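You operate a simulated robot arm through the tools that you are given. There is no shell and no other tool. Be economical: measure what you need, move in short steps, check, and stop when the job is done.

Carry out the task below with a simulated two-armed robot. There is one attempt and no reset: what you move stays moved.

## Task
Take the pink ledger on the middle of the black desk and put it away on the top of the white cupboards. Then put the blue paper ball on the brown cork coaster. Then put the orange key on top of the red ledger. Then fetch the black ledger and set it on the top of the brown pedestal. Then put the blue cloth from the top of the black desk on the top of the white cupboards. Then pull the right door of the middle cupboard open. The order counts. Set down upright: pink ledger, black ledger.
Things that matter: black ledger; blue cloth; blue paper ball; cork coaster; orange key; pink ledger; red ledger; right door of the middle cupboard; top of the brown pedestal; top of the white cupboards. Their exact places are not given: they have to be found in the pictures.

It is judged by the outcome, as a careful person would: the job done as asked, and still so three seconds after it is handed in. It fails if anything else is knocked over, pushed out of place, dropped, spilled or broken. Flat cloth is picked up by pressing the open fingertips on it (5 to 10 N) and closing them slowly along it; thin cloth reads only 2 to 8 mm in the jaws.

## Robot
Two 7-joint arms with two-finger parallel grippers on one trunk, on a base that drives. Base frame: it is fixed to the floor where the robot stands at the start and does not move with it; the origin is under the middle of the robot, x ahead of it, y to its left, z up. Readings come in cm, degrees, newtons and seconds.
The left shoulder is at the start at [5, 16.8, 108.2], the right one opposite. Places, roughly: black ledger (5x6x8 cm) [50, 80, 80]; blue cloth (11x8x3 cm) [50, 50, 70]; blue paper ball (5x5x4 cm) [60, -10, 70]; cork coaster (9x9x2 cm) [50, 10, 70]; orange key (4x2x7 cm) [30, 90, 60]; pink ledger (5x6x8 cm) [50, -10, 80]; red ledger (5x6x8 cm) [-120, 290, 80]; right door of the middle cupboard [-90, -150, 50]; top of the brown pedestal [30, 80, 60]; top of the white cupboards [-60, -170, 100]. Payload 1.57 kg a hand.
The tool frame of a hand sits at the grasp point between the pads (the TCP): z along the fingers, y along the line on which they close. The tips reach 3 cm beyond it. Largest opening 8 cm; finger width 1.7, thickness 1.2; the body of the gripper, 4 by 8.2 cm, starts 8 cm behind the TCP.
Orientation is that of the tool frame in the base frame, as a unit quaternion [w, x, y, z]. With the fingers straight down and closing along the base's y, the tool's x points along the base's -x, its y along +y and its z along -z.

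## Interface
- The arms move only by the tool send_rows. It takes "left_rows", "right_rows" or both (then of equal length, played together; a hand with none holds still); each is a list of rows, each a list of 7 numbers: the turn, a rotation vector about the tool's x, y, z in units of 8 degrees (1.0 is 8 degrees), then the shift along the tool's x, y, z in units of 30 mm (1.0 is 30 mm), then the gripper command, from -1 (shut) to 1 (fully open), values between in proportion. In form: [[wx, wy, wz, dx, dy, dz, grip], ...]. A call has 1 to 10 rows; each row shifts and turns the commanded pose from where the row before left it, along the tool's axes as they then stand. A call with a number of a shift or a turn outside -1 to 1 is refused whole. Rows are played at 5 a second. More than 5 cm and 8.6 degrees between two rows, or a gripper value outside its range, and nothing of the call is played. A pose out of reach is approached as far as the arm can. The call stops where the force on the tool passes 40 N (or 10 N more than at its start, if that is more) or the arm is blocked; 0.2 s more then pass. Each finger travels about 4.5 cm/s and halts on what it meets, pressing with about 25 N; the grip force reading is that of the motor and also rises with nothing between the fingers. The clock runs only during rows and for 0.2 s after the last one: add rows that do not move to give the fingers time. It gives the time, the measured TCP pose, the force on the tool (base axes), the opening and the grip force at its end, in the units of the frame above (readings bear some noise), with the torque about the TCP (base axes, N m) and any sound that the robot's microphone picked up.
- Cameras (640 x 400 px; columns grow to the right, rows downward): "scene" is now at [12.11, 3.89, 127.47]; the picture's right is [0.50, -0.87, 0.00], its down [-0.57, -0.32, -0.76] and it looks along [0.66, 0.38, -0.65] (base axes); focal length 293 px, centre (320, 200). "left" rides on the left gripper at [7.2, 0.7, -12.2] in its tool frame; the picture's right is [-0.09, 1.00, 0.00], its down [-0.84, -0.08, -0.54] and it looks along [-0.54, -0.05, 0.84] (tool axes); focal length 238 px, centre (320, 200). "right" rides on the right gripper at [7.2, -0.7, -12.2] in its tool frame; the picture's right is [0.09, 1.00, 0.00], its down [-0.84, 0.08, -0.54] and it looks along [-0.54, 0.05, 0.84] (tool axes); focal length 238 px, centre (320, 200).
- get_image(camera): a new picture of that camera. It takes no simulated time.
- move_column(by): slides the trunk up (or, below 0, down) by that many cm; the arms and the scene camera ride with it, the base frame stays. It gives what a move gives, with no picture.
- roll_base(legs): drives the robot by 1 to 6 legs, each [ahead, left, turn to the left] in cm, cm and degrees, along the robot's own axes; the way and the turn of a leg run together, so that a leg with both is an arc; at most 150 cm and 180 degrees a leg. The arms and the cameras ride along, it lands a little off, and it stops where it bumps. It gives what a move gives.
- head_to(pan, tilt): turns the head with the scene camera to pan (to the left, within 80 degrees either way) and tilt (down, from -29 to 69), counted from straight ahead of the robot. It gives what a move gives.
- point_at(camera, pixels): for up to 12 pixels [column, row] of the newest picture of that camera ("zoom" is the newest enlarged one), the place [x, y, z] in the base frame of the surface seen there, good to about 0.3 cm, but the place of the scene camera against the robot may be out by one fixed shift of up to 1.8 cm in any direction. It takes no simulated time.
- inspect(camera, box): a new picture of the part [left, top, right, bottom] of that camera's present view, enlarged. It takes no simulated time.
- job_done(): hands the job in; it is judged then, once.

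Work in short steps. Measure before you move; look again where a grasp or a placing could have gone wrong, and mend it. You have 117 turns and 126 pictures in all, those below and enlarged ones among them. Open the grippers and draw the arms clear of the work before you hand the job in, unless the task says otherwise; then end with one line.

The tools are called after "Emit:" by a JSON object that holds its "method" and its "body". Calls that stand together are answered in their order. send_rows: Moves the arms, as the interface text tells. Its arguments: {"type":"object","properties":{"left_rows":{"type":"array","items":{"type":"array","items":{"type":"number"}}},"right_rows":{"type":"array","items":{"type":"array","items":{"type":"number"}}}},"required":[]} The other tools are called the same way: move_column (by) slides the trunk up or down; roll_base (legs) drives the base; head_to (pan, tilt) turns the head that bears the scene camera; get_image (camera) takes a picture; point_at (camera, pixels) gives the place of the surface under pixels of a picture; inspect (camera, box) takes an enlarged picture of a part of a camera's view; job_done () hands the job in.

At the start:

```text
clock: 0.0
left_eef_pos: [32.91, 36.51, 104.08]
left_orientation: [0.0, 0.001, 1.0, 0.0]
left_contact_force: [0.4, -0.4, 0.0]
left_torque: [-0.04, 0.02, -0.02]
left_width: 7.97
left_grasp_force: 0.0
right_eef_pos: [41.0, 2.06, 105.54]
right_orientation: [0.0, 0.0, 1.0, 0.0]
right_contact_force: [0.6, -0.2, 0.4]
right_torque: [0.01, 0.0, 0.02]
right_width: 8.01
right_grasp_force: 0.1
trunk travel left (down, up): [-25.0, 19.3]
robot x, y, heading: [0.2, -0.01, -0.4]
head pan, tilt: [29.7, 40.7]
```

scene: 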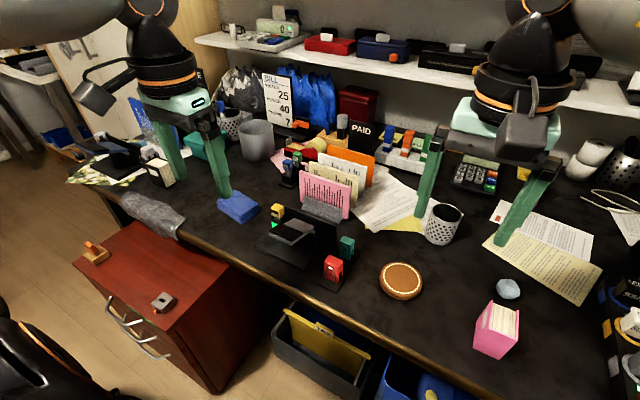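
right: 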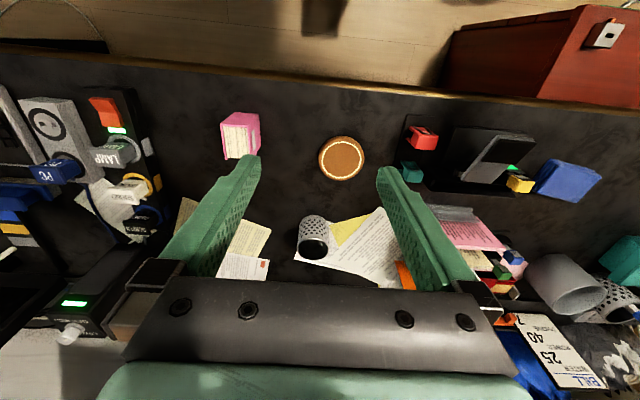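
left: 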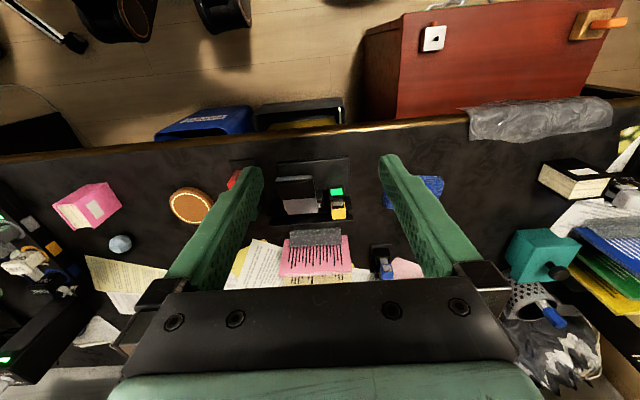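

The scene picture shows the pink ledger at (496,330), ball (508,288), coaster (401,280), blue cloth (238,207), black ledger (160,170), and an orange key on the pedestal (95,252). I measure these first.

Emit:
{"method": "point_at", "body": {"camera": "scene", "pixels": [[484, 308], [517, 318], [513, 340], [484, 336], [508, 288], [401, 277], [238, 205], [150, 162], [165, 165], [95, 245], [92, 255], [160, 270]]}}

Emit:
{"method": "point_at", "body": {"camera": "right", "pixels": [[240, 120], [258, 140], [224, 138], [341, 160], [341, 175], [560, 180]]}}

Emit:
{"method": "point_at", "body": {"camera": "left", "pixels": [[85, 193], [110, 215], [95, 210], [120, 243], [192, 206], [430, 185], [565, 175], [590, 185], [590, 25], [610, 22], [578, 30], [440, 20]]}}

Emit:
{"method": "inspect", "body": {"camera": "scene", "box": [440, 250, 600, 370]}}

```text
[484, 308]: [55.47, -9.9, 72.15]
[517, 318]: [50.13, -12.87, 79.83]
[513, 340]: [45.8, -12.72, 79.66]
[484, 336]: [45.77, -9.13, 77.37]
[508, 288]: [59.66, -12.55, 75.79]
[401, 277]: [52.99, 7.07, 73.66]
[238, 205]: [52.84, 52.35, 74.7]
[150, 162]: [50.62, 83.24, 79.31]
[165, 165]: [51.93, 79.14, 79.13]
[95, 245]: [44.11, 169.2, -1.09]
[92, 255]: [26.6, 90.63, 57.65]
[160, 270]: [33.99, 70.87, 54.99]
```

```text
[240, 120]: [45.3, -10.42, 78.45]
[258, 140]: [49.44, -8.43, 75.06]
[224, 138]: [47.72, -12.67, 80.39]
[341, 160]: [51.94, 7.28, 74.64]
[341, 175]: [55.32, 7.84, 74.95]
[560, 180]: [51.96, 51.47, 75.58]
```

```text
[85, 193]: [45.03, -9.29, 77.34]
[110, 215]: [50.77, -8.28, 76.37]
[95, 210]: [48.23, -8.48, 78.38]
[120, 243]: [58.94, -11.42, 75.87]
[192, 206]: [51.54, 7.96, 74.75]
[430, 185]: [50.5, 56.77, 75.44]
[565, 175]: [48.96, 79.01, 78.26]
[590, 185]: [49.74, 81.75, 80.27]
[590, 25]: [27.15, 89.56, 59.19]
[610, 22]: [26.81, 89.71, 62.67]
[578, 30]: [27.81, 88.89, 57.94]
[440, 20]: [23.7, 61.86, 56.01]
```

```text
3.33 times, centred on (520, 310) of scene
```

zoom: 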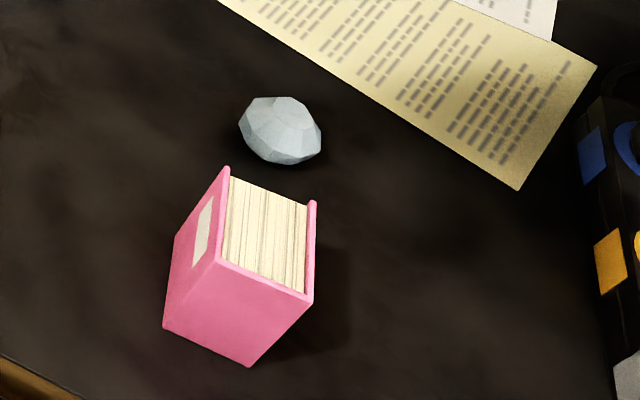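

The desk-top objects are located. Next I look to both sides for the cupboards and the red ledger.

Emit:
{"method": "head_to", "body": {"pan": -80, "tilt": 20}}

Emit:
{"method": "get_image", "body": {"camera": "scene"}}

Emit:
{"method": "head_to", "body": {"pan": 80, "tilt": 20}}

Emit:
{"method": "get_image", "body": {"camera": "scene"}}

```text
clock: 1.9
left_eef_pos: [32.93, 36.66, 104.02]
left_orientation: [0.0, 0.0, 1.0, 0.0]
left_contact_force: [0.6, 0.8, -0.2]
left_torque: [-0.01, -0.01, -0.02]
left_width: 7.99
left_grasp_force: 0.0
right_eef_pos: [40.99, 2.04, 105.53]
right_orientation: [0.0, 0.0, 1.0, 0.001]
right_contact_force: [0.4, -0.5, -0.6]
right_torque: [-0.03, 0.03, 0.01]
right_width: 8.01
right_grasp_force: 0.0
trunk travel left (down, up): [-25.0, 19.3]
robot x, y, heading: [0.0, -0.04, -0.4]
head pan, tilt: [-80.0, 20.0]
```

```text
121 pictures are left
```

scene: 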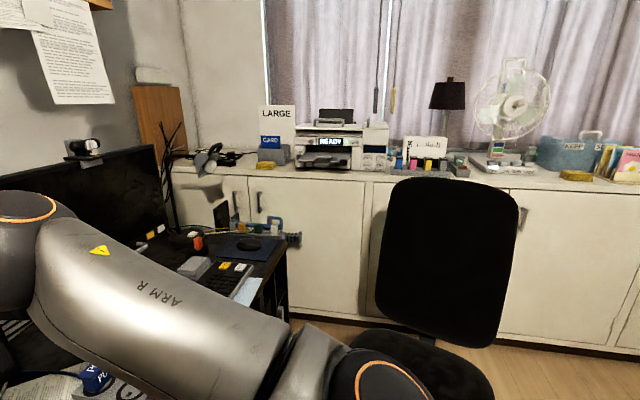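

```text
clock: 4.3
left_eef_pos: [32.76, 36.64, 104.0]
left_orientation: [0.0, 0.0, 1.0, 0.0]
left_contact_force: [0.0, -0.2, 0.4]
left_torque: [0.02, -0.02, 0.0]
left_width: 8.01
left_grasp_force: 0.0
right_eef_pos: [40.8, 2.08, 105.54]
right_orientation: [0.0, 0.0, 1.0, 0.0]
right_contact_force: [0.3, -0.1, -0.2]
right_torque: [0.02, -0.02, 0.02]
right_width: 7.98
right_grasp_force: 0.0
trunk travel left (down, up): [-25.0, 19.3]
robot x, y, heading: [-0.14, -0.15, 0.4]
head pan, tilt: [80.0, 20.0]
```

```text
120 pictures are left
```

scene: 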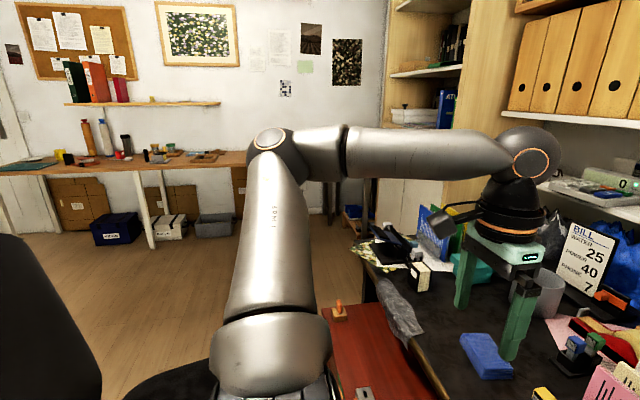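

The cupboards are to the right, behind an office chair; the red ledger's shelf is on the far left. I start with the pink ledger by bringing the right hand above it for a close look.

Emit:
{"method": "send_rows", "body": {"right_rows": [[0, 0, 0, -0.3, -1, 0.3, 1], [0, 0, 0, -0.3, -1, 0.4, 1], [0, 0, 0, -0.3, -1, 0.5, 1], [0, 0, 0, -0.3, -1, 0.5, 1], [0, 0, 0, -0.3, -0.2, 0.5, 1], [0, 0, 0, 0, 0, 0.3, 1]]}}

Emit:
{"method": "get_image", "body": {"camera": "right"}}

```text
clock: 5.7
left_eef_pos: [32.81, 36.53, 104.06]
left_orientation: [0.001, 0.001, 1.0, -0.001]
left_contact_force: [0.2, -0.2, 0.9]
left_torque: [0.01, 0.01, -0.02]
left_width: 7.98
left_grasp_force: 0.1
right_eef_pos: [45.45, -10.64, 97.88]
right_orientation: [0.001, 0.001, 1.0, 0.001]
right_contact_force: [0.4, 1.0, -0.2]
right_torque: [0.01, 0.0, 0.01]
right_width: 7.98
right_grasp_force: 0.0
trunk travel left (down, up): [-25.0, 19.3]
robot x, y, heading: [-0.03, 0.19, 0.1]
head pan, tilt: [80.0, 20.0]
```

```text
119 pictures are left
```

right: 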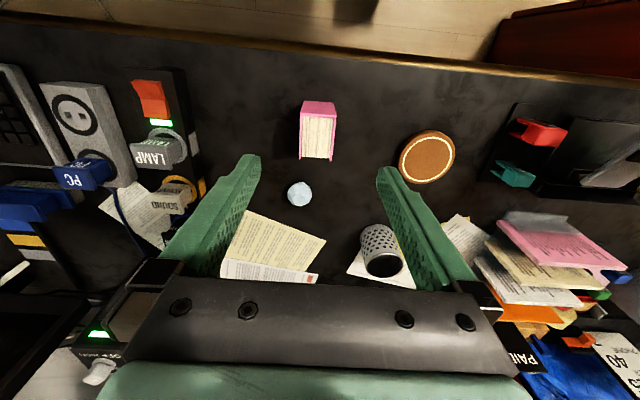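

The ledger is seen at (318,130), nearly aligned with the base axes. I enlarge it to measure its edges.

Emit:
{"method": "inspect", "body": {"camera": "right", "box": [270, 80, 370, 220]}}

Emit:
{"method": "point_at", "body": {"camera": "right", "pixels": [[306, 116], [333, 116], [302, 157], [331, 157], [318, 135], [299, 187], [299, 194], [426, 156], [320, 170]]}}

```text
2.86 times, centred on (320, 150) of right
```

zoom: 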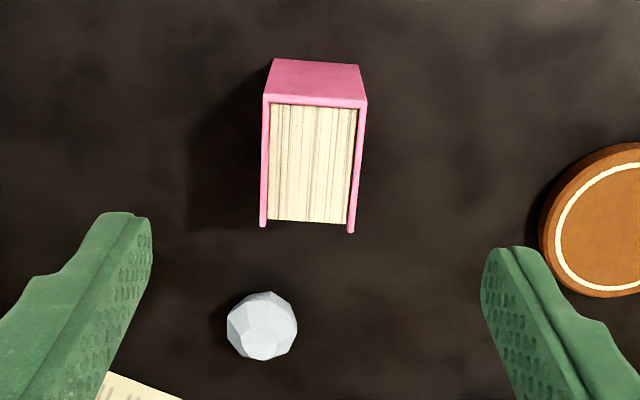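

```text
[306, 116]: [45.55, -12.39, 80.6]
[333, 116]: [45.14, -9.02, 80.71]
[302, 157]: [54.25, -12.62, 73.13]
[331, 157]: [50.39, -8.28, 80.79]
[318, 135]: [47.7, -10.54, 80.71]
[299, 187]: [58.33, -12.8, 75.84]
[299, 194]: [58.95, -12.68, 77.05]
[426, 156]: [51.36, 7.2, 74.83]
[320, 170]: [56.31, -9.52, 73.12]
```

The ledger is aligned with the axes, centred at about (47.7,-10.7), top z 80.7. I lower the right hand over it with the gripper open and then close.

Emit:
{"method": "send_rows", "body": {"right_rows": [[0, 0, 0, -0.4, 0, 0.8, 1], [0, 0, 0, -0.35, 0, 1, 1], [0, 0, 0, 0, 0, 1, 1], [0, 0, 0, 0, 0, 1, 1], [0, 0, 0, 0, 0, 1, 1], [0, 0, 0, 0, 0, 1, 1], [0, 0, 0, 0, 0, 0.95, 1], [0, 0, 0, 0, 0, 0, 1]]}}

Emit:
{"method": "send_rows", "body": {"right_rows": [[0, 0, 0, 0, 0, 0, 0.0], [0, 0, 0, 0, 0, 0, -1], [0, 0, 0, 0, 0, 0, -1], [0, 0, 0, 0, 0, 0, -1]]}}

Emit:
{"method": "get_image", "body": {"camera": "right"}}

```text
clock: 7.5
left_eef_pos: [32.82, 36.71, 104.11]
left_orientation: [0.0, 0.0, 1.0, 0.001]
left_contact_force: [0.2, 0.0, 1.2]
left_torque: [-0.01, 0.04, -0.01]
left_width: 7.99
left_grasp_force: 0.1
right_eef_pos: [47.67, -10.6, 77.65]
right_orientation: [0.0, 0.0, 1.0, 0.0]
right_contact_force: [-0.1, -0.6, 0.1]
right_torque: [-0.01, 0.02, -0.03]
right_width: 7.99
right_grasp_force: 0.0
trunk travel left (down, up): [-25.0, 19.3]
robot x, y, heading: [0.26, -0.1, -0.0]
head pan, tilt: [80.0, 20.0]
```

```text
clock: 8.5
left_eef_pos: [32.71, 36.56, 104.0]
left_orientation: [0.0, 0.0, 1.0, 0.0]
left_contact_force: [-0.3, 0.6, -0.3]
left_torque: [-0.01, -0.01, -0.01]
left_width: 8.0
left_grasp_force: 0.0
right_eef_pos: [47.75, -10.62, 77.75]
right_orientation: [0.0, 0.0, 1.0, 0.0]
right_contact_force: [-0.1, -1.1, -0.3]
right_torque: [-0.1, 0.1, 0.01]
right_width: 4.38
right_grasp_force: 25.3
trunk travel left (down, up): [-25.0, 19.3]
robot x, y, heading: [0.03, 0.34, -0.0]
head pan, tilt: [80.0, 20.0]
```

```text
117 pictures are left
```

right: 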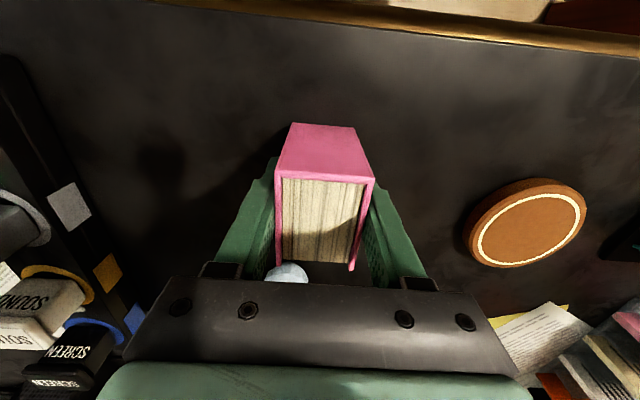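

The grip holds (4.4 cm, 25 N). I lift the ledger, draw it in towards the body, and look right to plan the way.

Emit:
{"method": "send_rows", "body": {"right_rows": [[0, 0, 0, 0, 0, -0.5, -1], [0, 0, 0, 0, 0, -1, -1], [0, 0, 0, 0, 0, -1, -1], [0, 0, 0, 0, 0, -1, -1], [0, 0, 0, 0, 0, -1, -1], [0, 0, 0, 0.6, 0, -1, -1], [0, 0, 0, 1, 0, -1, -1], [0, 0, 0, 1, 0, -1, -1], [0, 0, 0, 1, 0, -1, -1], [0, 0, 0, 0.6, 0, -1, -1]]}}

Emit:
{"method": "head_to", "body": {"pan": -80, "tilt": 35}}

Emit:
{"method": "get_image", "body": {"camera": "scene"}}

```text
clock: 10.7
left_eef_pos: [32.79, 36.59, 104.05]
left_orientation: [0.001, 0.0, 1.0, -0.001]
left_contact_force: [-0.4, -0.4, 0.4]
left_torque: [0.02, 0.0, 0.05]
left_width: 8.0
left_grasp_force: 0.1
right_eef_pos: [35.03, -10.66, 106.29]
right_orientation: [0.0, 0.0, 1.0, 0.0]
right_contact_force: [-0.6, -0.2, -2.9]
right_torque: [-0.01, 0.0, 0.03]
right_width: 4.37
right_grasp_force: 25.2
trunk travel left (down, up): [-25.0, 19.3]
robot x, y, heading: [0.01, -0.28, -0.1]
head pan, tilt: [80.0, 20.0]
```

```text
clock: 13.2
left_eef_pos: [32.79, 36.61, 104.0]
left_orientation: [0.0, 0.0, 1.0, 0.0]
left_contact_force: [-0.2, -1.0, -1.5]
left_torque: [0.02, 0.01, 0.0]
left_width: 7.98
left_grasp_force: 0.1
right_eef_pos: [35.2, -10.48, 106.2]
right_orientation: [0.0, 0.001, 1.0, 0.001]
right_contact_force: [-0.2, -0.5, -1.6]
right_torque: [-0.03, 0.0, -0.01]
right_width: 4.36
right_grasp_force: 25.3
trunk travel left (down, up): [-25.0, 19.3]
robot x, y, heading: [0.34, 0.09, -0.1]
head pan, tilt: [-80.0, 35.0]
```

```text
116 pictures are left
```

scene: 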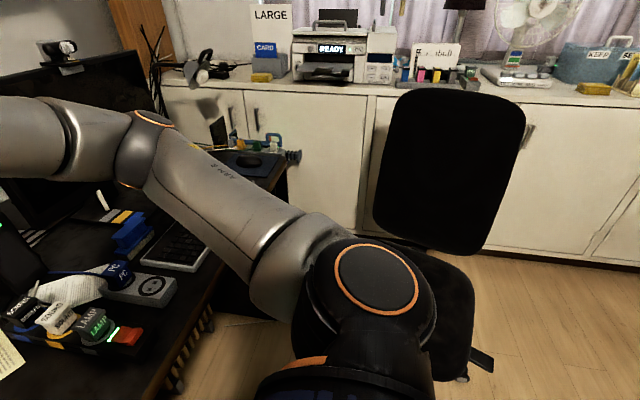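

The chair sits at about (450,200), in front of the cupboards. I measure the cupboard top, front, doors and chair.

Emit:
{"method": "point_at", "body": {"camera": "scene", "pixels": [[340, 90], [540, 98], [540, 88], [450, 100], [450, 240], [400, 120], [515, 130], [460, 330], [488, 365], [635, 105], [590, 200], [275, 180]]}}

Emit:
{"method": "inspect", "body": {"camera": "scene", "box": [340, 40, 640, 230]}}

```text
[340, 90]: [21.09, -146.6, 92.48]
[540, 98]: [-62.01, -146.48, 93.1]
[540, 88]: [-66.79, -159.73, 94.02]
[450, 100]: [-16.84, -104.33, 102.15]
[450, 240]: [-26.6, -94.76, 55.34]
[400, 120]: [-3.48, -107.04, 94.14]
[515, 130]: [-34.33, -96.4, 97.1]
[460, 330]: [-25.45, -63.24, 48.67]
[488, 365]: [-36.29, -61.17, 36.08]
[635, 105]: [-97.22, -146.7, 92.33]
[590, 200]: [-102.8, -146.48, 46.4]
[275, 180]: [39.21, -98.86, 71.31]
```

```text
2.11 times, centred on (490, 135) of scene
```

zoom: 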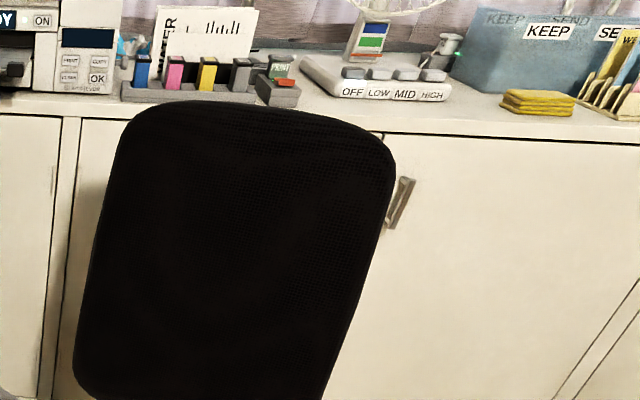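

The cupboard top is at z≈94, front at y≈-146.5; the chair occupies about x -45..0. The handle at (527,130) should belong to the right door of the middle cupboard. I turn right in place and look at the free floor.

Emit:
{"method": "roll_base", "body": {"legs": [[0, 0, -90]]}}

Emit:
{"method": "head_to", "body": {"pan": 40, "tilt": 35}}

Emit:
{"method": "head_to", "body": {"pan": 25, "tilt": 38}}

Emit:
{"method": "get_image", "body": {"camera": "scene"}}

Emit:
{"method": "head_to", "body": {"pan": -60, "tilt": 38}}

Emit:
{"method": "get_image", "body": {"camera": "scene"}}

```text
clock: 17.5
left_eef_pos: [36.18, -33.45, 103.97]
left_orientation: [0.0, 0.712, 0.702, 0.0]
left_contact_force: [-0.2, -0.6, -0.5]
left_torque: [0.03, -0.02, -0.01]
left_width: 8.0
left_grasp_force: 0.0
right_eef_pos: [-11.04, -35.05, 106.35]
right_orientation: [0.001, 0.713, 0.702, 0.001]
right_contact_force: [-0.2, 0.7, -2.6]
right_torque: [0.02, 0.02, -0.01]
right_width: 4.39
right_grasp_force: 24.9
trunk travel left (down, up): [-25.0, 19.3]
robot x, y, heading: [-0.12, -0.32, -90.8]
head pan, tilt: [-80.0, 35.0]
```

```text
clock: 19.5
left_eef_pos: [36.09, -33.48, 104.06]
left_orientation: [0.001, 0.712, 0.702, 0.0]
left_contact_force: [0.1, -0.8, 0.4]
left_torque: [0.01, 0.03, 0.01]
left_width: 8.0
left_grasp_force: 0.1
right_eef_pos: [-11.19, -35.01, 106.15]
right_orientation: [0.001, 0.712, 0.702, 0.001]
right_contact_force: [0.1, 0.0, -1.6]
right_torque: [0.02, 0.0, 0.0]
right_width: 4.38
right_grasp_force: 24.7
trunk travel left (down, up): [-25.0, 19.3]
robot x, y, heading: [0.29, -0.36, -90.9]
head pan, tilt: [40.0, 35.0]
```

```text
clock: 20.2
left_eef_pos: [36.17, -33.43, 104.14]
left_orientation: [0.0, 0.713, 0.702, 0.0]
left_contact_force: [0.1, -0.5, 0.2]
left_torque: [0.01, 0.03, 0.03]
left_width: 7.99
left_grasp_force: 0.1
right_eef_pos: [-11.07, -34.89, 106.26]
right_orientation: [0.0, 0.711, 0.703, 0.0]
right_contact_force: [1.0, -0.2, -3.0]
right_torque: [-0.01, 0.03, 0.01]
right_width: 4.38
right_grasp_force: 25.2
trunk travel left (down, up): [-25.0, 19.3]
robot x, y, heading: [-0.04, 0.12, -90.8]
head pan, tilt: [25.0, 38.0]
```

```text
114 pictures are left
```

scene: 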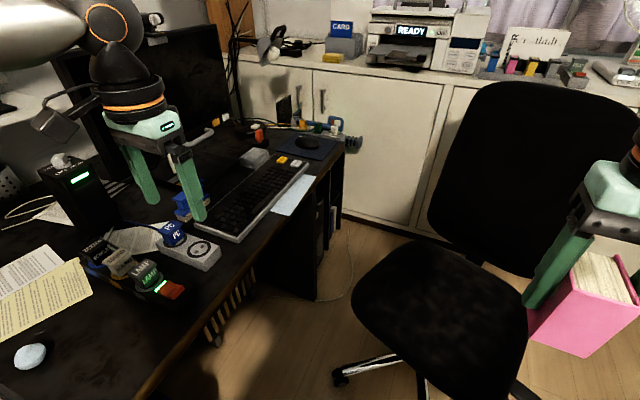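

```text
clock: 21.8
left_eef_pos: [36.1, -33.47, 104.02]
left_orientation: [0.0, 0.712, 0.702, 0.0]
left_contact_force: [-0.2, 0.1, 0.6]
left_torque: [-0.02, -0.01, 0.01]
left_width: 8.0
left_grasp_force: 0.1
right_eef_pos: [-11.06, -34.98, 106.21]
right_orientation: [0.001, 0.712, 0.702, 0.001]
right_contact_force: [0.5, -0.5, -2.5]
right_torque: [0.01, -0.03, -0.06]
right_width: 4.38
right_grasp_force: 25.0
trunk travel left (down, up): [-25.0, 19.3]
robot x, y, heading: [-0.09, 0.08, -90.6]
head pan, tilt: [-60.0, 38.0]
```

```text
113 pictures are left
```

scene: 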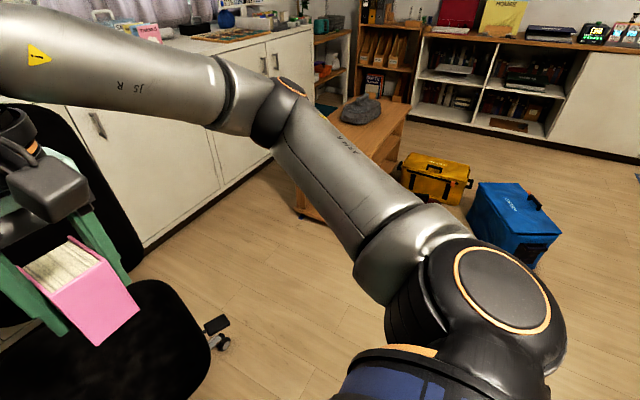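

Open floor lies to the right, with a bench at (370,150) and bags at (430,180) and (515,220) farther off. I measure these limits.

Emit:
{"method": "point_at", "body": {"camera": "scene", "pixels": [[225, 342], [215, 322], [302, 212], [425, 195], [530, 265], [472, 225], [95, 122], [145, 245], [310, 30], [215, 60], [270, 50], [340, 130]]}}

Emit:
{"method": "inspect", "body": {"camera": "scene", "box": [60, 0, 340, 180]}}

```text
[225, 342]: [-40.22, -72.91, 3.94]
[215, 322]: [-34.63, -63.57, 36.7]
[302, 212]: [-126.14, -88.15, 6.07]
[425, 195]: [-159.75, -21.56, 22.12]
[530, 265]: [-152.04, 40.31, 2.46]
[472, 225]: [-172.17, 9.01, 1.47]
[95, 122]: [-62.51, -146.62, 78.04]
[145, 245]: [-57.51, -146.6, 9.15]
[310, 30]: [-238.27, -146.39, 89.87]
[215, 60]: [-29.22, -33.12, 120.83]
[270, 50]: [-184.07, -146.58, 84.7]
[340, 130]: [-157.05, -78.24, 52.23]
```

```text
2.22 times, centred on (200, 90) of scene
```

zoom: 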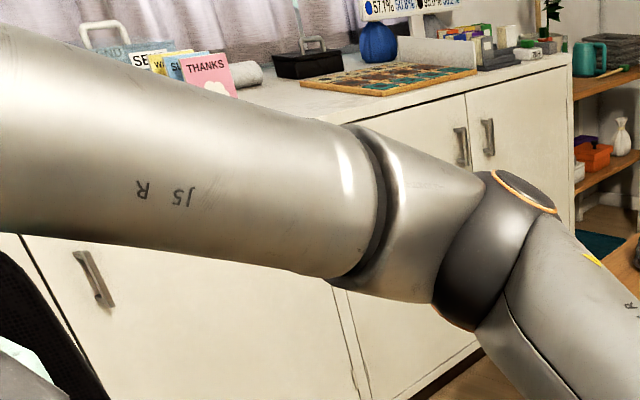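

There is a gap of about 82 cm between the chair's caster (x -40) and the bench (x -126). I raise the column for clearance, slide right, and look at the cupboard top.

Emit:
{"method": "move_column", "body": {"by": 15}}

Emit:
{"method": "roll_base", "body": {"legs": [[0, -86, 0.8], [50, 0, 0]]}}

Emit:
{"method": "head_to", "body": {"pan": 0, "tilt": 30}}

Emit:
{"method": "get_image", "body": {"camera": "scene"}}

```text
clock: 23.6
left_eef_pos: [36.02, -33.42, 119.07]
left_orientation: [0.0, 0.712, 0.702, 0.0]
left_contact_force: [-0.3, -0.3, 0.1]
left_torque: [0.01, 0.0, 0.02]
left_width: 8.0
left_grasp_force: 0.1
right_eef_pos: [-11.17, -35.05, 121.11]
right_orientation: [0.001, 0.712, 0.702, 0.001]
right_contact_force: [-0.2, -0.3, -2.7]
right_torque: [0.03, 0.0, -0.02]
right_width: 4.36
right_grasp_force: 25.2
trunk travel left (down, up): [-40.0, 4.3]
robot x, y, heading: [0.22, -0.06, -90.7]
head pan, tilt: [-60.0, 38.0]
```

```text
clock: 30.7
left_eef_pos: [-50.32, -82.41, 118.93]
left_orientation: [0.0, 0.708, 0.706, 0.0]
left_contact_force: [-1.3, 0.0, -0.3]
left_torque: [0.0, 0.04, -0.01]
left_width: 8.01
left_grasp_force: 0.1
right_eef_pos: [-97.38, -84.47, 121.24]
right_orientation: [0.001, 0.708, 0.706, 0.001]
right_contact_force: [-0.3, -1.0, -2.3]
right_torque: [0.07, 0.0, -0.02]
right_width: 4.36
right_grasp_force: 24.6
trunk travel left (down, up): [-40.0, 4.3]
robot x, y, heading: [-86.33, -48.91, -90.5]
head pan, tilt: [-60.0, 38.0]
```

```text
clock: 32.0
left_eef_pos: [-50.2, -82.39, 118.95]
left_orientation: [0.0, 0.708, 0.706, 0.0]
left_contact_force: [0.2, 0.2, 0.4]
left_torque: [-0.02, -0.02, 0.01]
left_width: 8.0
left_grasp_force: 0.2
right_eef_pos: [-97.24, -84.42, 121.18]
right_orientation: [0.001, 0.708, 0.706, 0.001]
right_contact_force: [0.7, 0.3, -1.8]
right_torque: [0.02, -0.01, 0.0]
right_width: 4.37
right_grasp_force: 24.9
trunk travel left (down, up): [-40.0, 4.3]
robot x, y, heading: [-86.8, -49.43, -90.2]
head pan, tilt: [0.0, 30.0]
```

```text
111 pictures are left
```

scene: 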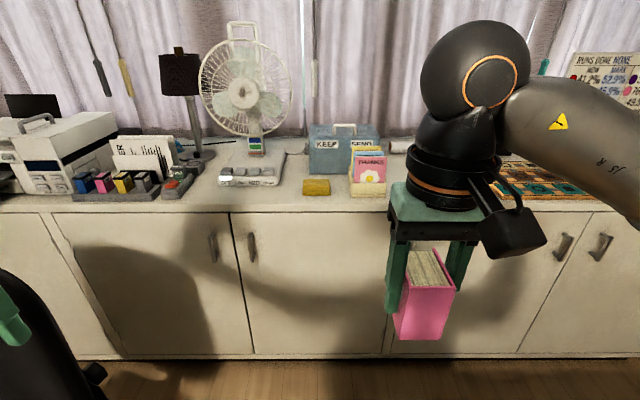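

The middle cupboard's right door spans columns 232–388 with its handle at (252,247). I look for a free patch on the top: candidates right of the card box near (430,190), hidden by the gripper, and around (300,170).

Emit:
{"method": "point_at", "body": {"camera": "scene", "pixels": [[285, 178], [303, 190], [328, 190], [352, 192], [384, 192], [387, 180], [252, 247], [252, 208], [232, 300], [387, 320], [505, 194], [300, 168]]}}

Emit:
{"method": "head_to", "body": {"pan": -35, "tilt": 30}}

Emit:
{"method": "get_image", "body": {"camera": "scene"}}

Emit:
{"method": "get_image", "body": {"camera": "right"}}

```text
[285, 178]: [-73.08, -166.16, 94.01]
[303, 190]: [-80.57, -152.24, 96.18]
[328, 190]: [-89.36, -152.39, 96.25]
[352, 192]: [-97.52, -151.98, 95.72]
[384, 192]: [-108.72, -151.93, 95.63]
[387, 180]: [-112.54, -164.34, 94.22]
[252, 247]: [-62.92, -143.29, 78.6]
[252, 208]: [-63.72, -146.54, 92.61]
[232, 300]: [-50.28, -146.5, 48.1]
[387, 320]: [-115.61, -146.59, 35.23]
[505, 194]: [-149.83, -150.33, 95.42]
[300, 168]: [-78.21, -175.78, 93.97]
```

```text
clock: 33.0
left_eef_pos: [-50.14, -82.26, 119.0]
left_orientation: [0.0, 0.709, 0.705, 0.0]
left_contact_force: [0.0, 0.9, 0.1]
left_torque: [0.0, -0.03, 0.01]
left_width: 7.99
left_grasp_force: 0.1
right_eef_pos: [-97.4, -84.55, 121.28]
right_orientation: [0.001, 0.709, 0.705, 0.001]
right_contact_force: [-0.5, 0.1, -2.4]
right_torque: [-0.02, 0.01, 0.03]
right_width: 4.37
right_grasp_force: 25.0
trunk travel left (down, up): [-40.0, 4.3]
robot x, y, heading: [-86.56, -49.08, -90.2]
head pan, tilt: [-35.0, 30.0]
```

```text
110 pictures are left
```

scene: 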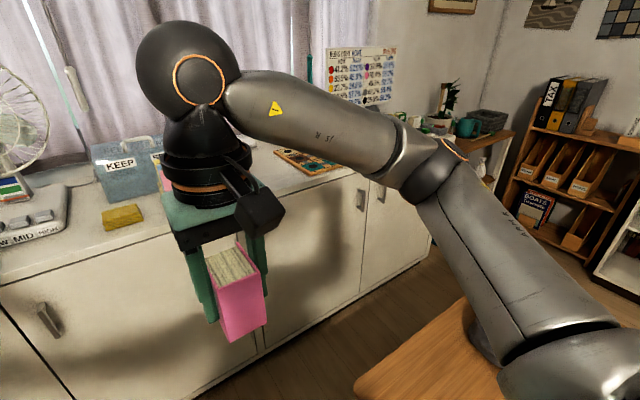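

```text
109 pictures are left
```

right: 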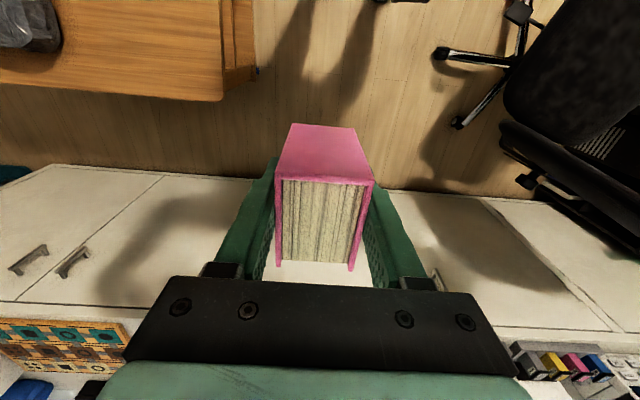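

The top right of the card box appears clear near (270,160) as far as the board at (300,158). I measure there.

Emit:
{"method": "point_at", "body": {"camera": "scene", "pixels": [[265, 158], [270, 185], [280, 152], [300, 172], [335, 170], [255, 150], [300, 152], [357, 388], [460, 305]]}}

Emit:
{"method": "inspect", "body": {"camera": "scene", "box": [220, 110, 420, 230]}}

Emit:
{"method": "inspect", "body": {"camera": "right", "box": [0, 150, 300, 400]}}

```text
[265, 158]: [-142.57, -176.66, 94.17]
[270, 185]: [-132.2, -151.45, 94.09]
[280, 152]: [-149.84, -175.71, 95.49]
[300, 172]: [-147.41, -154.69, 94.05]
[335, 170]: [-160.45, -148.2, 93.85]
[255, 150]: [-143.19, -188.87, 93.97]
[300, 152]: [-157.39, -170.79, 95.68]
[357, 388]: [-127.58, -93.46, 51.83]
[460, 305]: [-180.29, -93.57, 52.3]
```

```text
3.20 times, centred on (320, 170) of scene
```

zoom: 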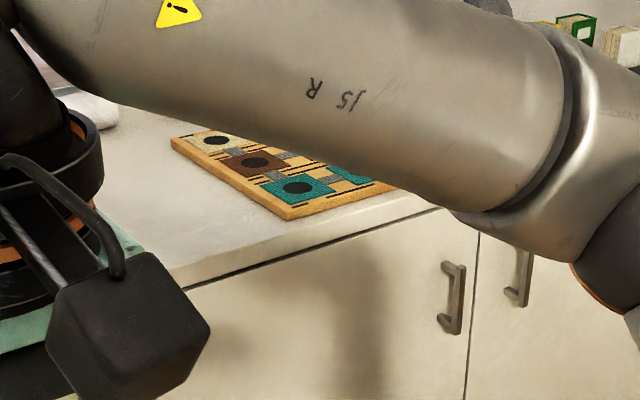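

```text
1.60 times, centred on (150, 275) of right
```

zoom: 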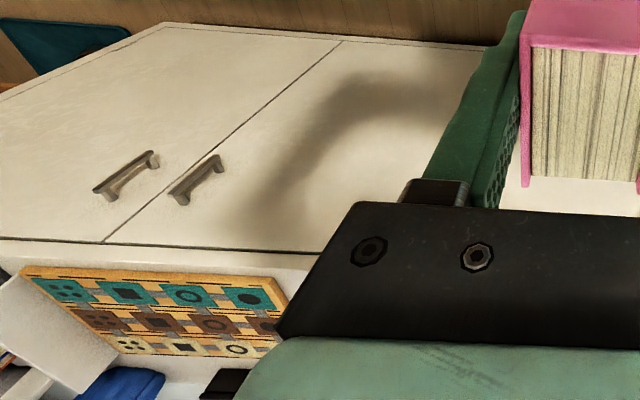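

The patch x -115..-145, y -148..-176 is clear. I drive up to the cupboards, staying off the bench corner (-127.6,-93.5).

Emit:
{"method": "roll_base", "body": {"legs": [[56, -3, 0.2]]}}

Emit:
{"method": "get_image", "body": {"camera": "scene"}}

Emit:
{"method": "get_image", "body": {"camera": "right"}}

```text
clock: 36.2
left_eef_pos: [-53.16, -137.89, 119.07]
left_orientation: [0.0, 0.707, 0.708, 0.001]
left_contact_force: [0.2, 0.4, 0.0]
left_torque: [0.01, 0.02, -0.02]
left_width: 7.99
left_grasp_force: 0.0
right_eef_pos: [-100.38, -140.18, 121.27]
right_orientation: [0.001, 0.707, 0.707, 0.0]
right_contact_force: [0.1, -0.1, -2.3]
right_torque: [0.0, 0.0, 0.0]
right_width: 4.39
right_grasp_force: 25.3
trunk travel left (down, up): [-40.0, 4.3]
robot x, y, heading: [-89.86, -105.17, -90.1]
head pan, tilt: [-35.0, 30.0]
```

```text
106 pictures are left
```

scene: 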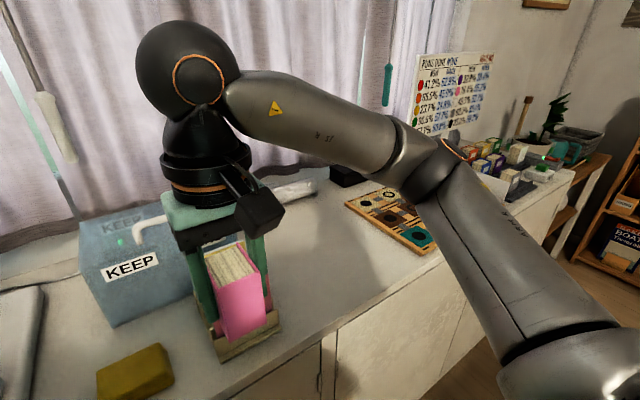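

```text
105 pictures are left
```

right: 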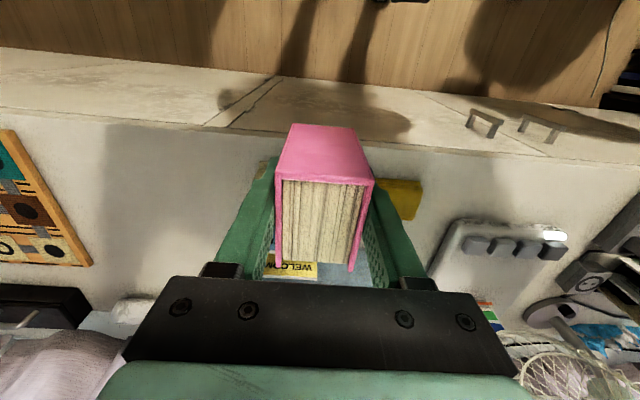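

The patch is visible in the right camera at about (180,180). I measure its height with that camera, then move across.

Emit:
{"method": "point_at", "body": {"camera": "right", "pixels": [[190, 160], [150, 200], [210, 220], [180, 125], [80, 250], [130, 310], [60, 200]]}}

Emit:
{"method": "send_rows", "body": {"right_rows": [[0, 0, 0, -0.5, -1, 0, -1], [0, 0, 0, -0.5, -1, 0, -1], [0, 0, 0, -0.5, -1, 0, -1], [0, 0, 0, -0.6, -1, 0, -1], [0, 0, 0, -0.7, -1, 0, -1], [0, 0, 0, -0.7, -1, 0, -1], [0, 0, 0, -0.7, -0.6, 0, -1], [0, 0, 0, 0, 0, 0, -1]]}}

Emit:
{"method": "get_image", "body": {"camera": "right"}}

```text
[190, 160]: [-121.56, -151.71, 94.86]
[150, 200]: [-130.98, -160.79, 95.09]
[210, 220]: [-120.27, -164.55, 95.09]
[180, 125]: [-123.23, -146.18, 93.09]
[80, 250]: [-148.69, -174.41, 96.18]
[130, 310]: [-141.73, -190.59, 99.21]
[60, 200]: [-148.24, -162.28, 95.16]
```

```text
clock: 38.0
left_eef_pos: [-53.11, -137.8, 118.93]
left_orientation: [0.0, 0.707, 0.707, 0.0]
left_contact_force: [0.5, -0.2, 0.4]
left_torque: [-0.01, -0.01, -0.01]
left_width: 7.98
left_grasp_force: 0.0
right_eef_pos: [-120.3, -152.71, 121.23]
right_orientation: [0.001, 0.707, 0.708, 0.001]
right_contact_force: [0.1, 0.3, -2.1]
right_torque: [0.03, 0.01, 0.03]
right_width: 4.38
right_grasp_force: 24.8
trunk travel left (down, up): [-40.0, 4.3]
robot x, y, heading: [-89.89, -104.75, -89.8]
head pan, tilt: [-35.0, 30.0]
```

```text
104 pictures are left
```

right: 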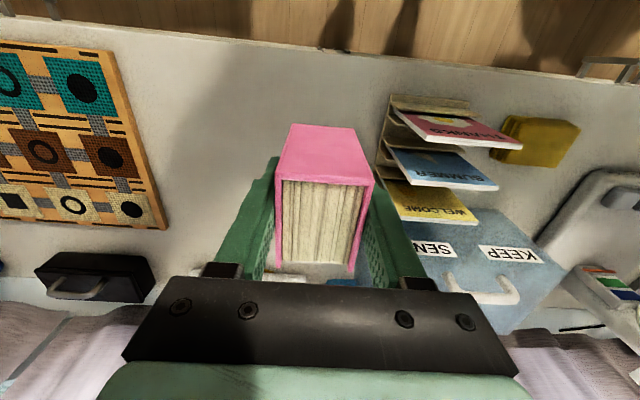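

The surface is at z=95.0 here. I shift 2 cm more to the right to keep off the card box and lower the ledger to just above the top.

Emit:
{"method": "send_rows", "body": {"right_rows": [[0, 0, 0, 0, -0.6, 0.5, -1], [0, 0, 0, 0, 0, 1, -1], [0, 0, 0, 0, 0, 1, -1], [0, 0, 0, 0, 0, 1, -1], [0, 0, 0, 0, 0, 1, -1], [0, 0, 0, 0, 0, 1, -1], [0, 0, 0, 0, 0, 1, -1], [0, 0, 0, 0, 0, 0.4, -1], [0, 0, 0, 0, 0, 0, -1]]}}

Emit:
{"method": "get_image", "body": {"camera": "right"}}

```text
clock: 40.0
left_eef_pos: [-53.21, -137.88, 118.92]
left_orientation: [0.0, 0.707, 0.708, 0.001]
left_contact_force: [0.4, -0.2, -0.2]
left_torque: [0.02, -0.02, -0.02]
left_width: 7.98
left_grasp_force: 0.2
right_eef_pos: [-121.94, -152.87, 100.61]
right_orientation: [0.001, 0.707, 0.707, 0.001]
right_contact_force: [-0.4, -0.8, -1.6]
right_torque: [0.03, -0.02, -0.01]
right_width: 4.4
right_grasp_force: 24.7
trunk travel left (down, up): [-40.0, 4.3]
robot x, y, heading: [-90.07, -105.18, -90.0]
head pan, tilt: [-35.0, 30.0]
```

```text
103 pictures are left
```

right: 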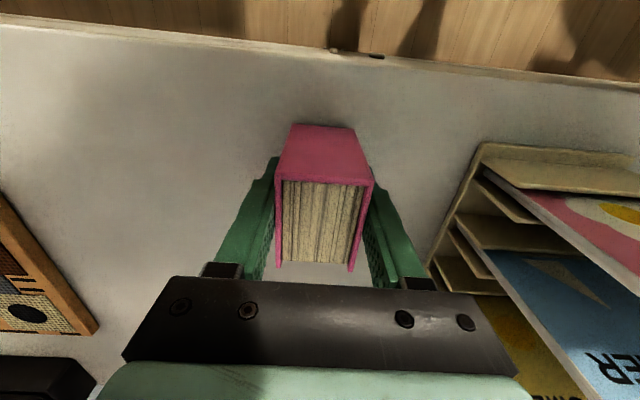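

Clear on both sides. I lower in small steps until contact is felt.

Emit:
{"method": "send_rows", "body": {"right_rows": [[0, 0, 0, 0, 0, 0.1, -1], [0, 0, 0, 0, 0, 0.1, -1], [0, 0, 0, 0, 0, 0.08, -1], [0, 0, 0, 0, 0, 0, -1]]}}

```text
clock: 41.0
left_eef_pos: [-53.16, -137.81, 119.02]
left_orientation: [-0.001, 0.707, 0.708, 0.0]
left_contact_force: [0.4, 0.5, 0.3]
left_torque: [0.01, -0.02, 0.04]
left_width: 8.01
left_grasp_force: 0.1
right_eef_pos: [-121.97, -152.79, 99.84]
right_orientation: [0.0, 0.707, 0.708, -0.001]
right_contact_force: [-1.7, 0.0, -0.4]
right_torque: [0.1, 0.13, 0.04]
right_width: 4.39
right_grasp_force: 25.0
trunk travel left (down, up): [-40.0, 4.3]
robot x, y, heading: [-89.71, -104.99, -89.9]
head pan, tilt: [-35.0, 30.0]
```

The weight is nearly carried by the top. I open and withdraw upward.

Emit:
{"method": "send_rows", "body": {"right_rows": [[0, 0, 0, 0, 0, 0.05, -1], [0, 0, 0, 0, 0, 0, -0.3], [0, 0, 0, 0, 0, 0, 0.4], [0, 0, 0, 0, 0, 0, 0.7], [0, 0, 0, 0, 0, 0, 0.7], [0, 0, 0, 0, 0, -0.5, 0.7], [0, 0, 0, 0, 0, -1, 0.7], [0, 0, 0, 0, 0, -1, 0.7], [0, 0, 0, 0, 0, -1, 0.7], [0, 0, 0, 0, 0, -1, 0.7]]}}

Emit:
{"method": "get_image", "body": {"camera": "right"}}

```text
clock: 43.2
left_eef_pos: [-53.15, -137.8, 118.96]
left_orientation: [0.0, 0.707, 0.708, 0.0]
left_contact_force: [-0.2, 0.6, 0.7]
left_torque: [0.0, -0.05, 0.01]
left_width: 8.01
left_grasp_force: 0.0
right_eef_pos: [-121.96, -152.66, 113.04]
right_orientation: [0.0, 0.706, 0.708, 0.0]
right_contact_force: [-0.4, 0.0, 0.3]
right_torque: [0.03, 0.01, 0.0]
right_width: 6.81
right_grasp_force: 0.0
trunk travel left (down, up): [-40.0, 4.3]
robot x, y, heading: [-89.64, -104.9, -90.0]
head pan, tilt: [-35.0, 30.0]
```

```text
102 pictures are left
```

right: 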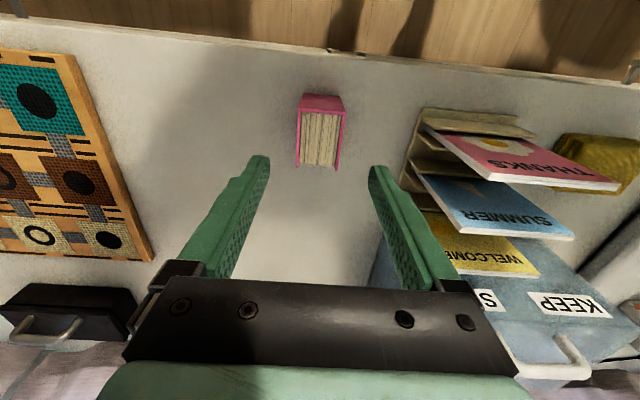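

The pink ledger stands upright on the cupboard top. I lift and retract the arm, then drive back to the desk by the way I came.

Emit:
{"method": "send_rows", "body": {"right_rows": [[0, 0, 0, 0, 0, -1, 1], [0, 0, 0, 0, 0, -1, 1], [0, 0, 0, 0.6, 0.7, -0.7, 1], [0, 0, 0, 0.6, 1, 0, 1], [0, 0, 0, 0.6, 1, 0, 1], [0, 0, 0, 0.6, 1, 0, 1], [0, 0, 0, 0.6, 1, 0, 1], [0, 0, 0, 0.6, 1, 0, 1], [0, 0, 0, 0.6, 1, 0, 1]]}}

Emit:
{"method": "roll_base", "body": {"legs": [[-56, 0, 0], [-49, 89.7, 0], [0, 0, 90]]}}

Emit:
{"method": "head_to", "body": {"pan": 15, "tilt": 42}}

Emit:
{"method": "get_image", "body": {"camera": "scene"}}

```text
clock: 45.2
left_eef_pos: [-53.02, -137.77, 119.02]
left_orientation: [0.0, 0.706, 0.708, 0.0]
left_contact_force: [0.4, -0.5, -0.3]
left_torque: [0.01, 0.05, 0.01]
left_width: 8.01
left_grasp_force: 0.0
right_eef_pos: [-101.73, -140.09, 121.18]
right_orientation: [0.0, 0.707, 0.707, 0.001]
right_contact_force: [0.2, 0.7, 0.1]
right_torque: [0.0, 0.01, 0.0]
right_width: 7.99
right_grasp_force: 0.1
trunk travel left (down, up): [-40.0, 4.3]
robot x, y, heading: [-89.38, -104.98, -90.0]
head pan, tilt: [-35.0, 30.0]
```

```text
clock: 57.2
left_eef_pos: [33.32, 36.46, 118.99]
left_orientation: [0.0, 0.003, 1.0, 0.0]
left_contact_force: [-0.2, -0.4, -0.7]
left_torque: [0.03, -0.01, 0.0]
left_width: 8.01
left_grasp_force: 0.1
right_eef_pos: [35.29, -12.22, 121.23]
right_orientation: [-0.001, 0.004, 1.0, 0.001]
right_contact_force: [-0.1, 0.8, -0.4]
right_torque: [-0.03, -0.01, 0.02]
right_width: 8.01
right_grasp_force: 0.0
trunk travel left (down, up): [-40.0, 4.3]
robot x, y, heading: [0.07, 0.41, -0.4]
head pan, tilt: [-35.0, 30.0]
```

```text
clock: 58.4
left_eef_pos: [33.42, 36.57, 119.01]
left_orientation: [0.001, 0.003, 1.0, 0.001]
left_contact_force: [-0.6, -0.4, 0.1]
left_torque: [-0.01, -0.01, -0.02]
left_width: 8.01
left_grasp_force: 0.1
right_eef_pos: [35.2, -12.13, 121.28]
right_orientation: [0.0, 0.004, 1.0, 0.001]
right_contact_force: [0.1, -0.8, 0.3]
right_torque: [-0.01, 0.0, -0.01]
right_width: 8.03
right_grasp_force: 0.0
trunk travel left (down, up): [-40.0, 4.3]
robot x, y, heading: [0.51, -0.2, -0.3]
head pan, tilt: [15.0, 42.0]
```

```text
101 pictures are left
```

scene: 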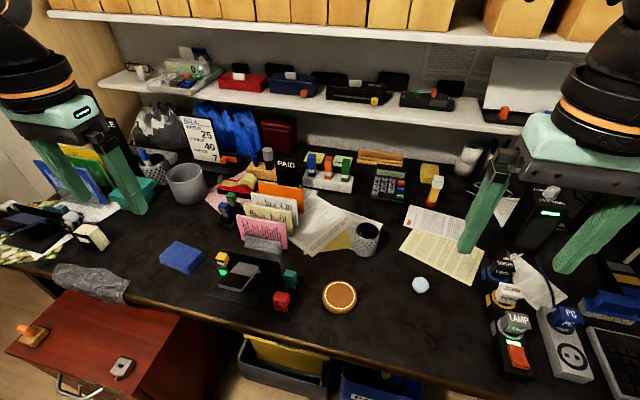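

Back at the desk; the ball is at (420,285), untouched. I lower the column and bring the right hand above the ball.

Emit:
{"method": "move_column", "body": {"by": -15}}

Emit:
{"method": "send_rows", "body": {"right_rows": [[0, 0, 0, -1, 0, 0.5, 1], [0, 0, 0, -1, 0, 0.8, 1], [0, 0, 0, -1, 0, 0.8, 1], [0, 0, 0, -1, 0, 0.8, 1], [0, 0, 0, -1, 0, 0.8, 1], [0, 0, 0, -1, 0, 0.8, 1], [0, 0, 0, -0.5, 0, 0.5, 1], [0, 0, 0, 0, 0, 0, 1]]}}

Emit:
{"method": "get_image", "body": {"camera": "right"}}

```text
clock: 60.1
left_eef_pos: [33.38, 36.54, 104.09]
left_orientation: [0.0, 0.003, 1.0, 0.0]
left_contact_force: [-0.1, -0.5, -0.5]
left_torque: [0.0, 0.0, -0.01]
left_width: 8.01
left_grasp_force: 0.0
right_eef_pos: [35.45, -12.16, 106.2]
right_orientation: [-0.001, 0.004, 1.0, 0.001]
right_contact_force: [0.0, -0.2, -0.2]
right_torque: [-0.04, 0.0, 0.02]
right_width: 8.0
right_grasp_force: 0.0
trunk travel left (down, up): [-25.0, 19.3]
robot x, y, heading: [0.33, -0.18, -0.6]
head pan, tilt: [15.0, 42.0]
```

```text
clock: 61.9
left_eef_pos: [33.43, 36.48, 104.22]
left_orientation: [0.0, 0.003, 1.0, 0.0]
left_contact_force: [-0.4, 0.7, -0.1]
left_torque: [0.01, 0.03, -0.02]
left_width: 8.0
left_grasp_force: 0.1
right_eef_pos: [54.84, -12.27, 91.34]
right_orientation: [0.0, 0.003, 1.0, 0.001]
right_contact_force: [-0.9, 0.3, 0.0]
right_torque: [0.04, 0.03, 0.0]
right_width: 7.98
right_grasp_force: 0.0
trunk travel left (down, up): [-25.0, 19.3]
robot x, y, heading: [0.35, 0.37, -0.2]
head pan, tilt: [15.0, 42.0]
```

```text
100 pictures are left
```

right: 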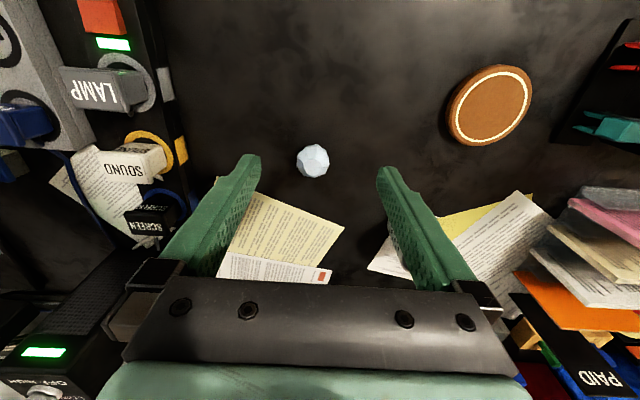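

The ball is at (313,160) and the coaster at (490,103). I measure both with this camera.

Emit:
{"method": "point_at", "body": {"camera": "right", "pixels": [[313, 152], [313, 160], [313, 168], [300, 160], [326, 160], [490, 105], [460, 112], [520, 97], [495, 72], [482, 137], [420, 180]]}}

```text
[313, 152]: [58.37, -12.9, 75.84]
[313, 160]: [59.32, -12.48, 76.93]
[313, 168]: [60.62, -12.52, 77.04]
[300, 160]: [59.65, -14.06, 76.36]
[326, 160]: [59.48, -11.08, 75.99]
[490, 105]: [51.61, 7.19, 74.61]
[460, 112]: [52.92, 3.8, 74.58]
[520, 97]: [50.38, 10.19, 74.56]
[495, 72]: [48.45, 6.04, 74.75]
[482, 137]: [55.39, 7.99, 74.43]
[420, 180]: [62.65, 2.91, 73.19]
```

Ball centre about (60.1,-12.6), coaster centre (51.8,7.0), top 74.6. I lower over the ball and close on it.

Emit:
{"method": "send_rows", "body": {"right_rows": [[0, 0, 0, -0.9, -0.1, 0.5, 1], [0, 0, 0, -0.85, 0, 0.6, 1], [0, 0, 0, 0, 0, 1, 1], [0, 0, 0, 0, 0, 1, 1], [0, 0, 0, 0, 0, 1, 1], [0, 0, 0, 0, 0, 0.8, 1], [0, 0, 0, 0, 0, 0, 1]]}}

Emit:
{"method": "send_rows", "body": {"right_rows": [[0, 0, 0, 0, 0, 0, 0.3], [0, 0, 0, 0, 0, 0, -1], [0, 0, 0, 0, 0, 0, -1], [0, 0, 0, 0, 0, 0, -1], [0, 0, 0, 0, 0, 0, -1]]}}

Emit:
{"method": "get_image", "body": {"camera": "right"}}

```text
clock: 63.5
left_eef_pos: [33.35, 36.52, 104.06]
left_orientation: [0.0, 0.002, 1.0, 0.0]
left_contact_force: [0.2, -0.1, -0.6]
left_torque: [0.01, 0.01, 0.0]
left_width: 7.99
left_grasp_force: 0.0
right_eef_pos: [60.04, -12.6, 76.4]
right_orientation: [0.0, 0.003, 1.0, 0.001]
right_contact_force: [-0.6, -0.1, 0.3]
right_torque: [-0.02, 0.0, 0.0]
right_width: 8.0
right_grasp_force: 0.0
trunk travel left (down, up): [-25.0, 19.3]
robot x, y, heading: [0.25, -0.04, -0.4]
head pan, tilt: [15.0, 42.0]
```

```text
clock: 64.7
left_eef_pos: [33.27, 36.6, 104.16]
left_orientation: [0.0, 0.002, 1.0, 0.0]
left_contact_force: [0.3, -0.2, -1.4]
left_torque: [-0.01, 0.0, -0.03]
left_width: 7.99
left_grasp_force: 0.1
right_eef_pos: [60.06, -12.56, 76.51]
right_orientation: [0.001, 0.003, 1.0, 0.001]
right_contact_force: [-0.3, -0.5, 0.0]
right_torque: [-0.02, -0.02, -0.02]
right_width: 3.81
right_grasp_force: 25.2
trunk travel left (down, up): [-25.0, 19.3]
robot x, y, heading: [0.08, -0.17, -0.5]
head pan, tilt: [15.0, 42.0]
```

```text
99 pictures are left
```

right: 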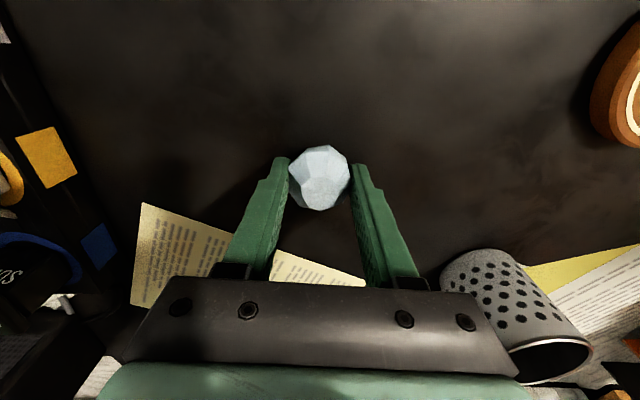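

The ball is held (3.8 cm). I lift, go back first, then across above the coaster.

Emit:
{"method": "send_rows", "body": {"right_rows": [[0, 0, 0, 0, 0, -1, -1], [0, 0, 0, 0, 0, -1, -1], [0, 0, 0, 1, 0, -1, -1], [0, 0, 0, 1, 0.5, 0, -1], [0, 0, 0, 0.75, 1, 0, -1], [0, 0, 0, 0, 1, 0, -1], [0, 0, 0, 0, 1, 0, -1], [0, 0, 0, 0, 1, 0, -1], [0, 0, 0, 0, 1, 0, -1], [0, 0, 0, 0, 1, 0, -1]]}}

Emit:
{"method": "get_image", "body": {"camera": "right"}}

```text
clock: 66.9
left_eef_pos: [33.35, 36.45, 104.04]
left_orientation: [0.0, 0.002, 1.0, 0.0]
left_contact_force: [-0.2, 0.1, -0.1]
left_torque: [-0.02, 0.0, -0.01]
left_width: 7.98
left_grasp_force: 0.1
right_eef_pos: [51.98, 6.87, 85.49]
right_orientation: [0.0, 0.003, 1.0, 0.001]
right_contact_force: [0.2, -0.2, 0.1]
right_torque: [0.01, -0.01, 0.03]
right_width: 3.79
right_grasp_force: 24.4
trunk travel left (down, up): [-25.0, 19.3]
robot x, y, heading: [0.61, 0.36, -0.4]
head pan, tilt: [15.0, 42.0]
```

```text
98 pictures are left
```

right: 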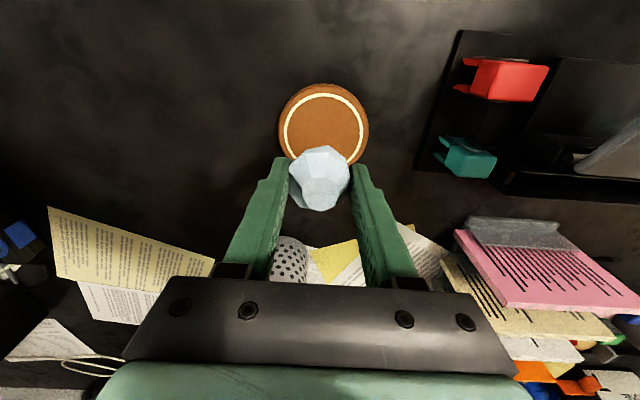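

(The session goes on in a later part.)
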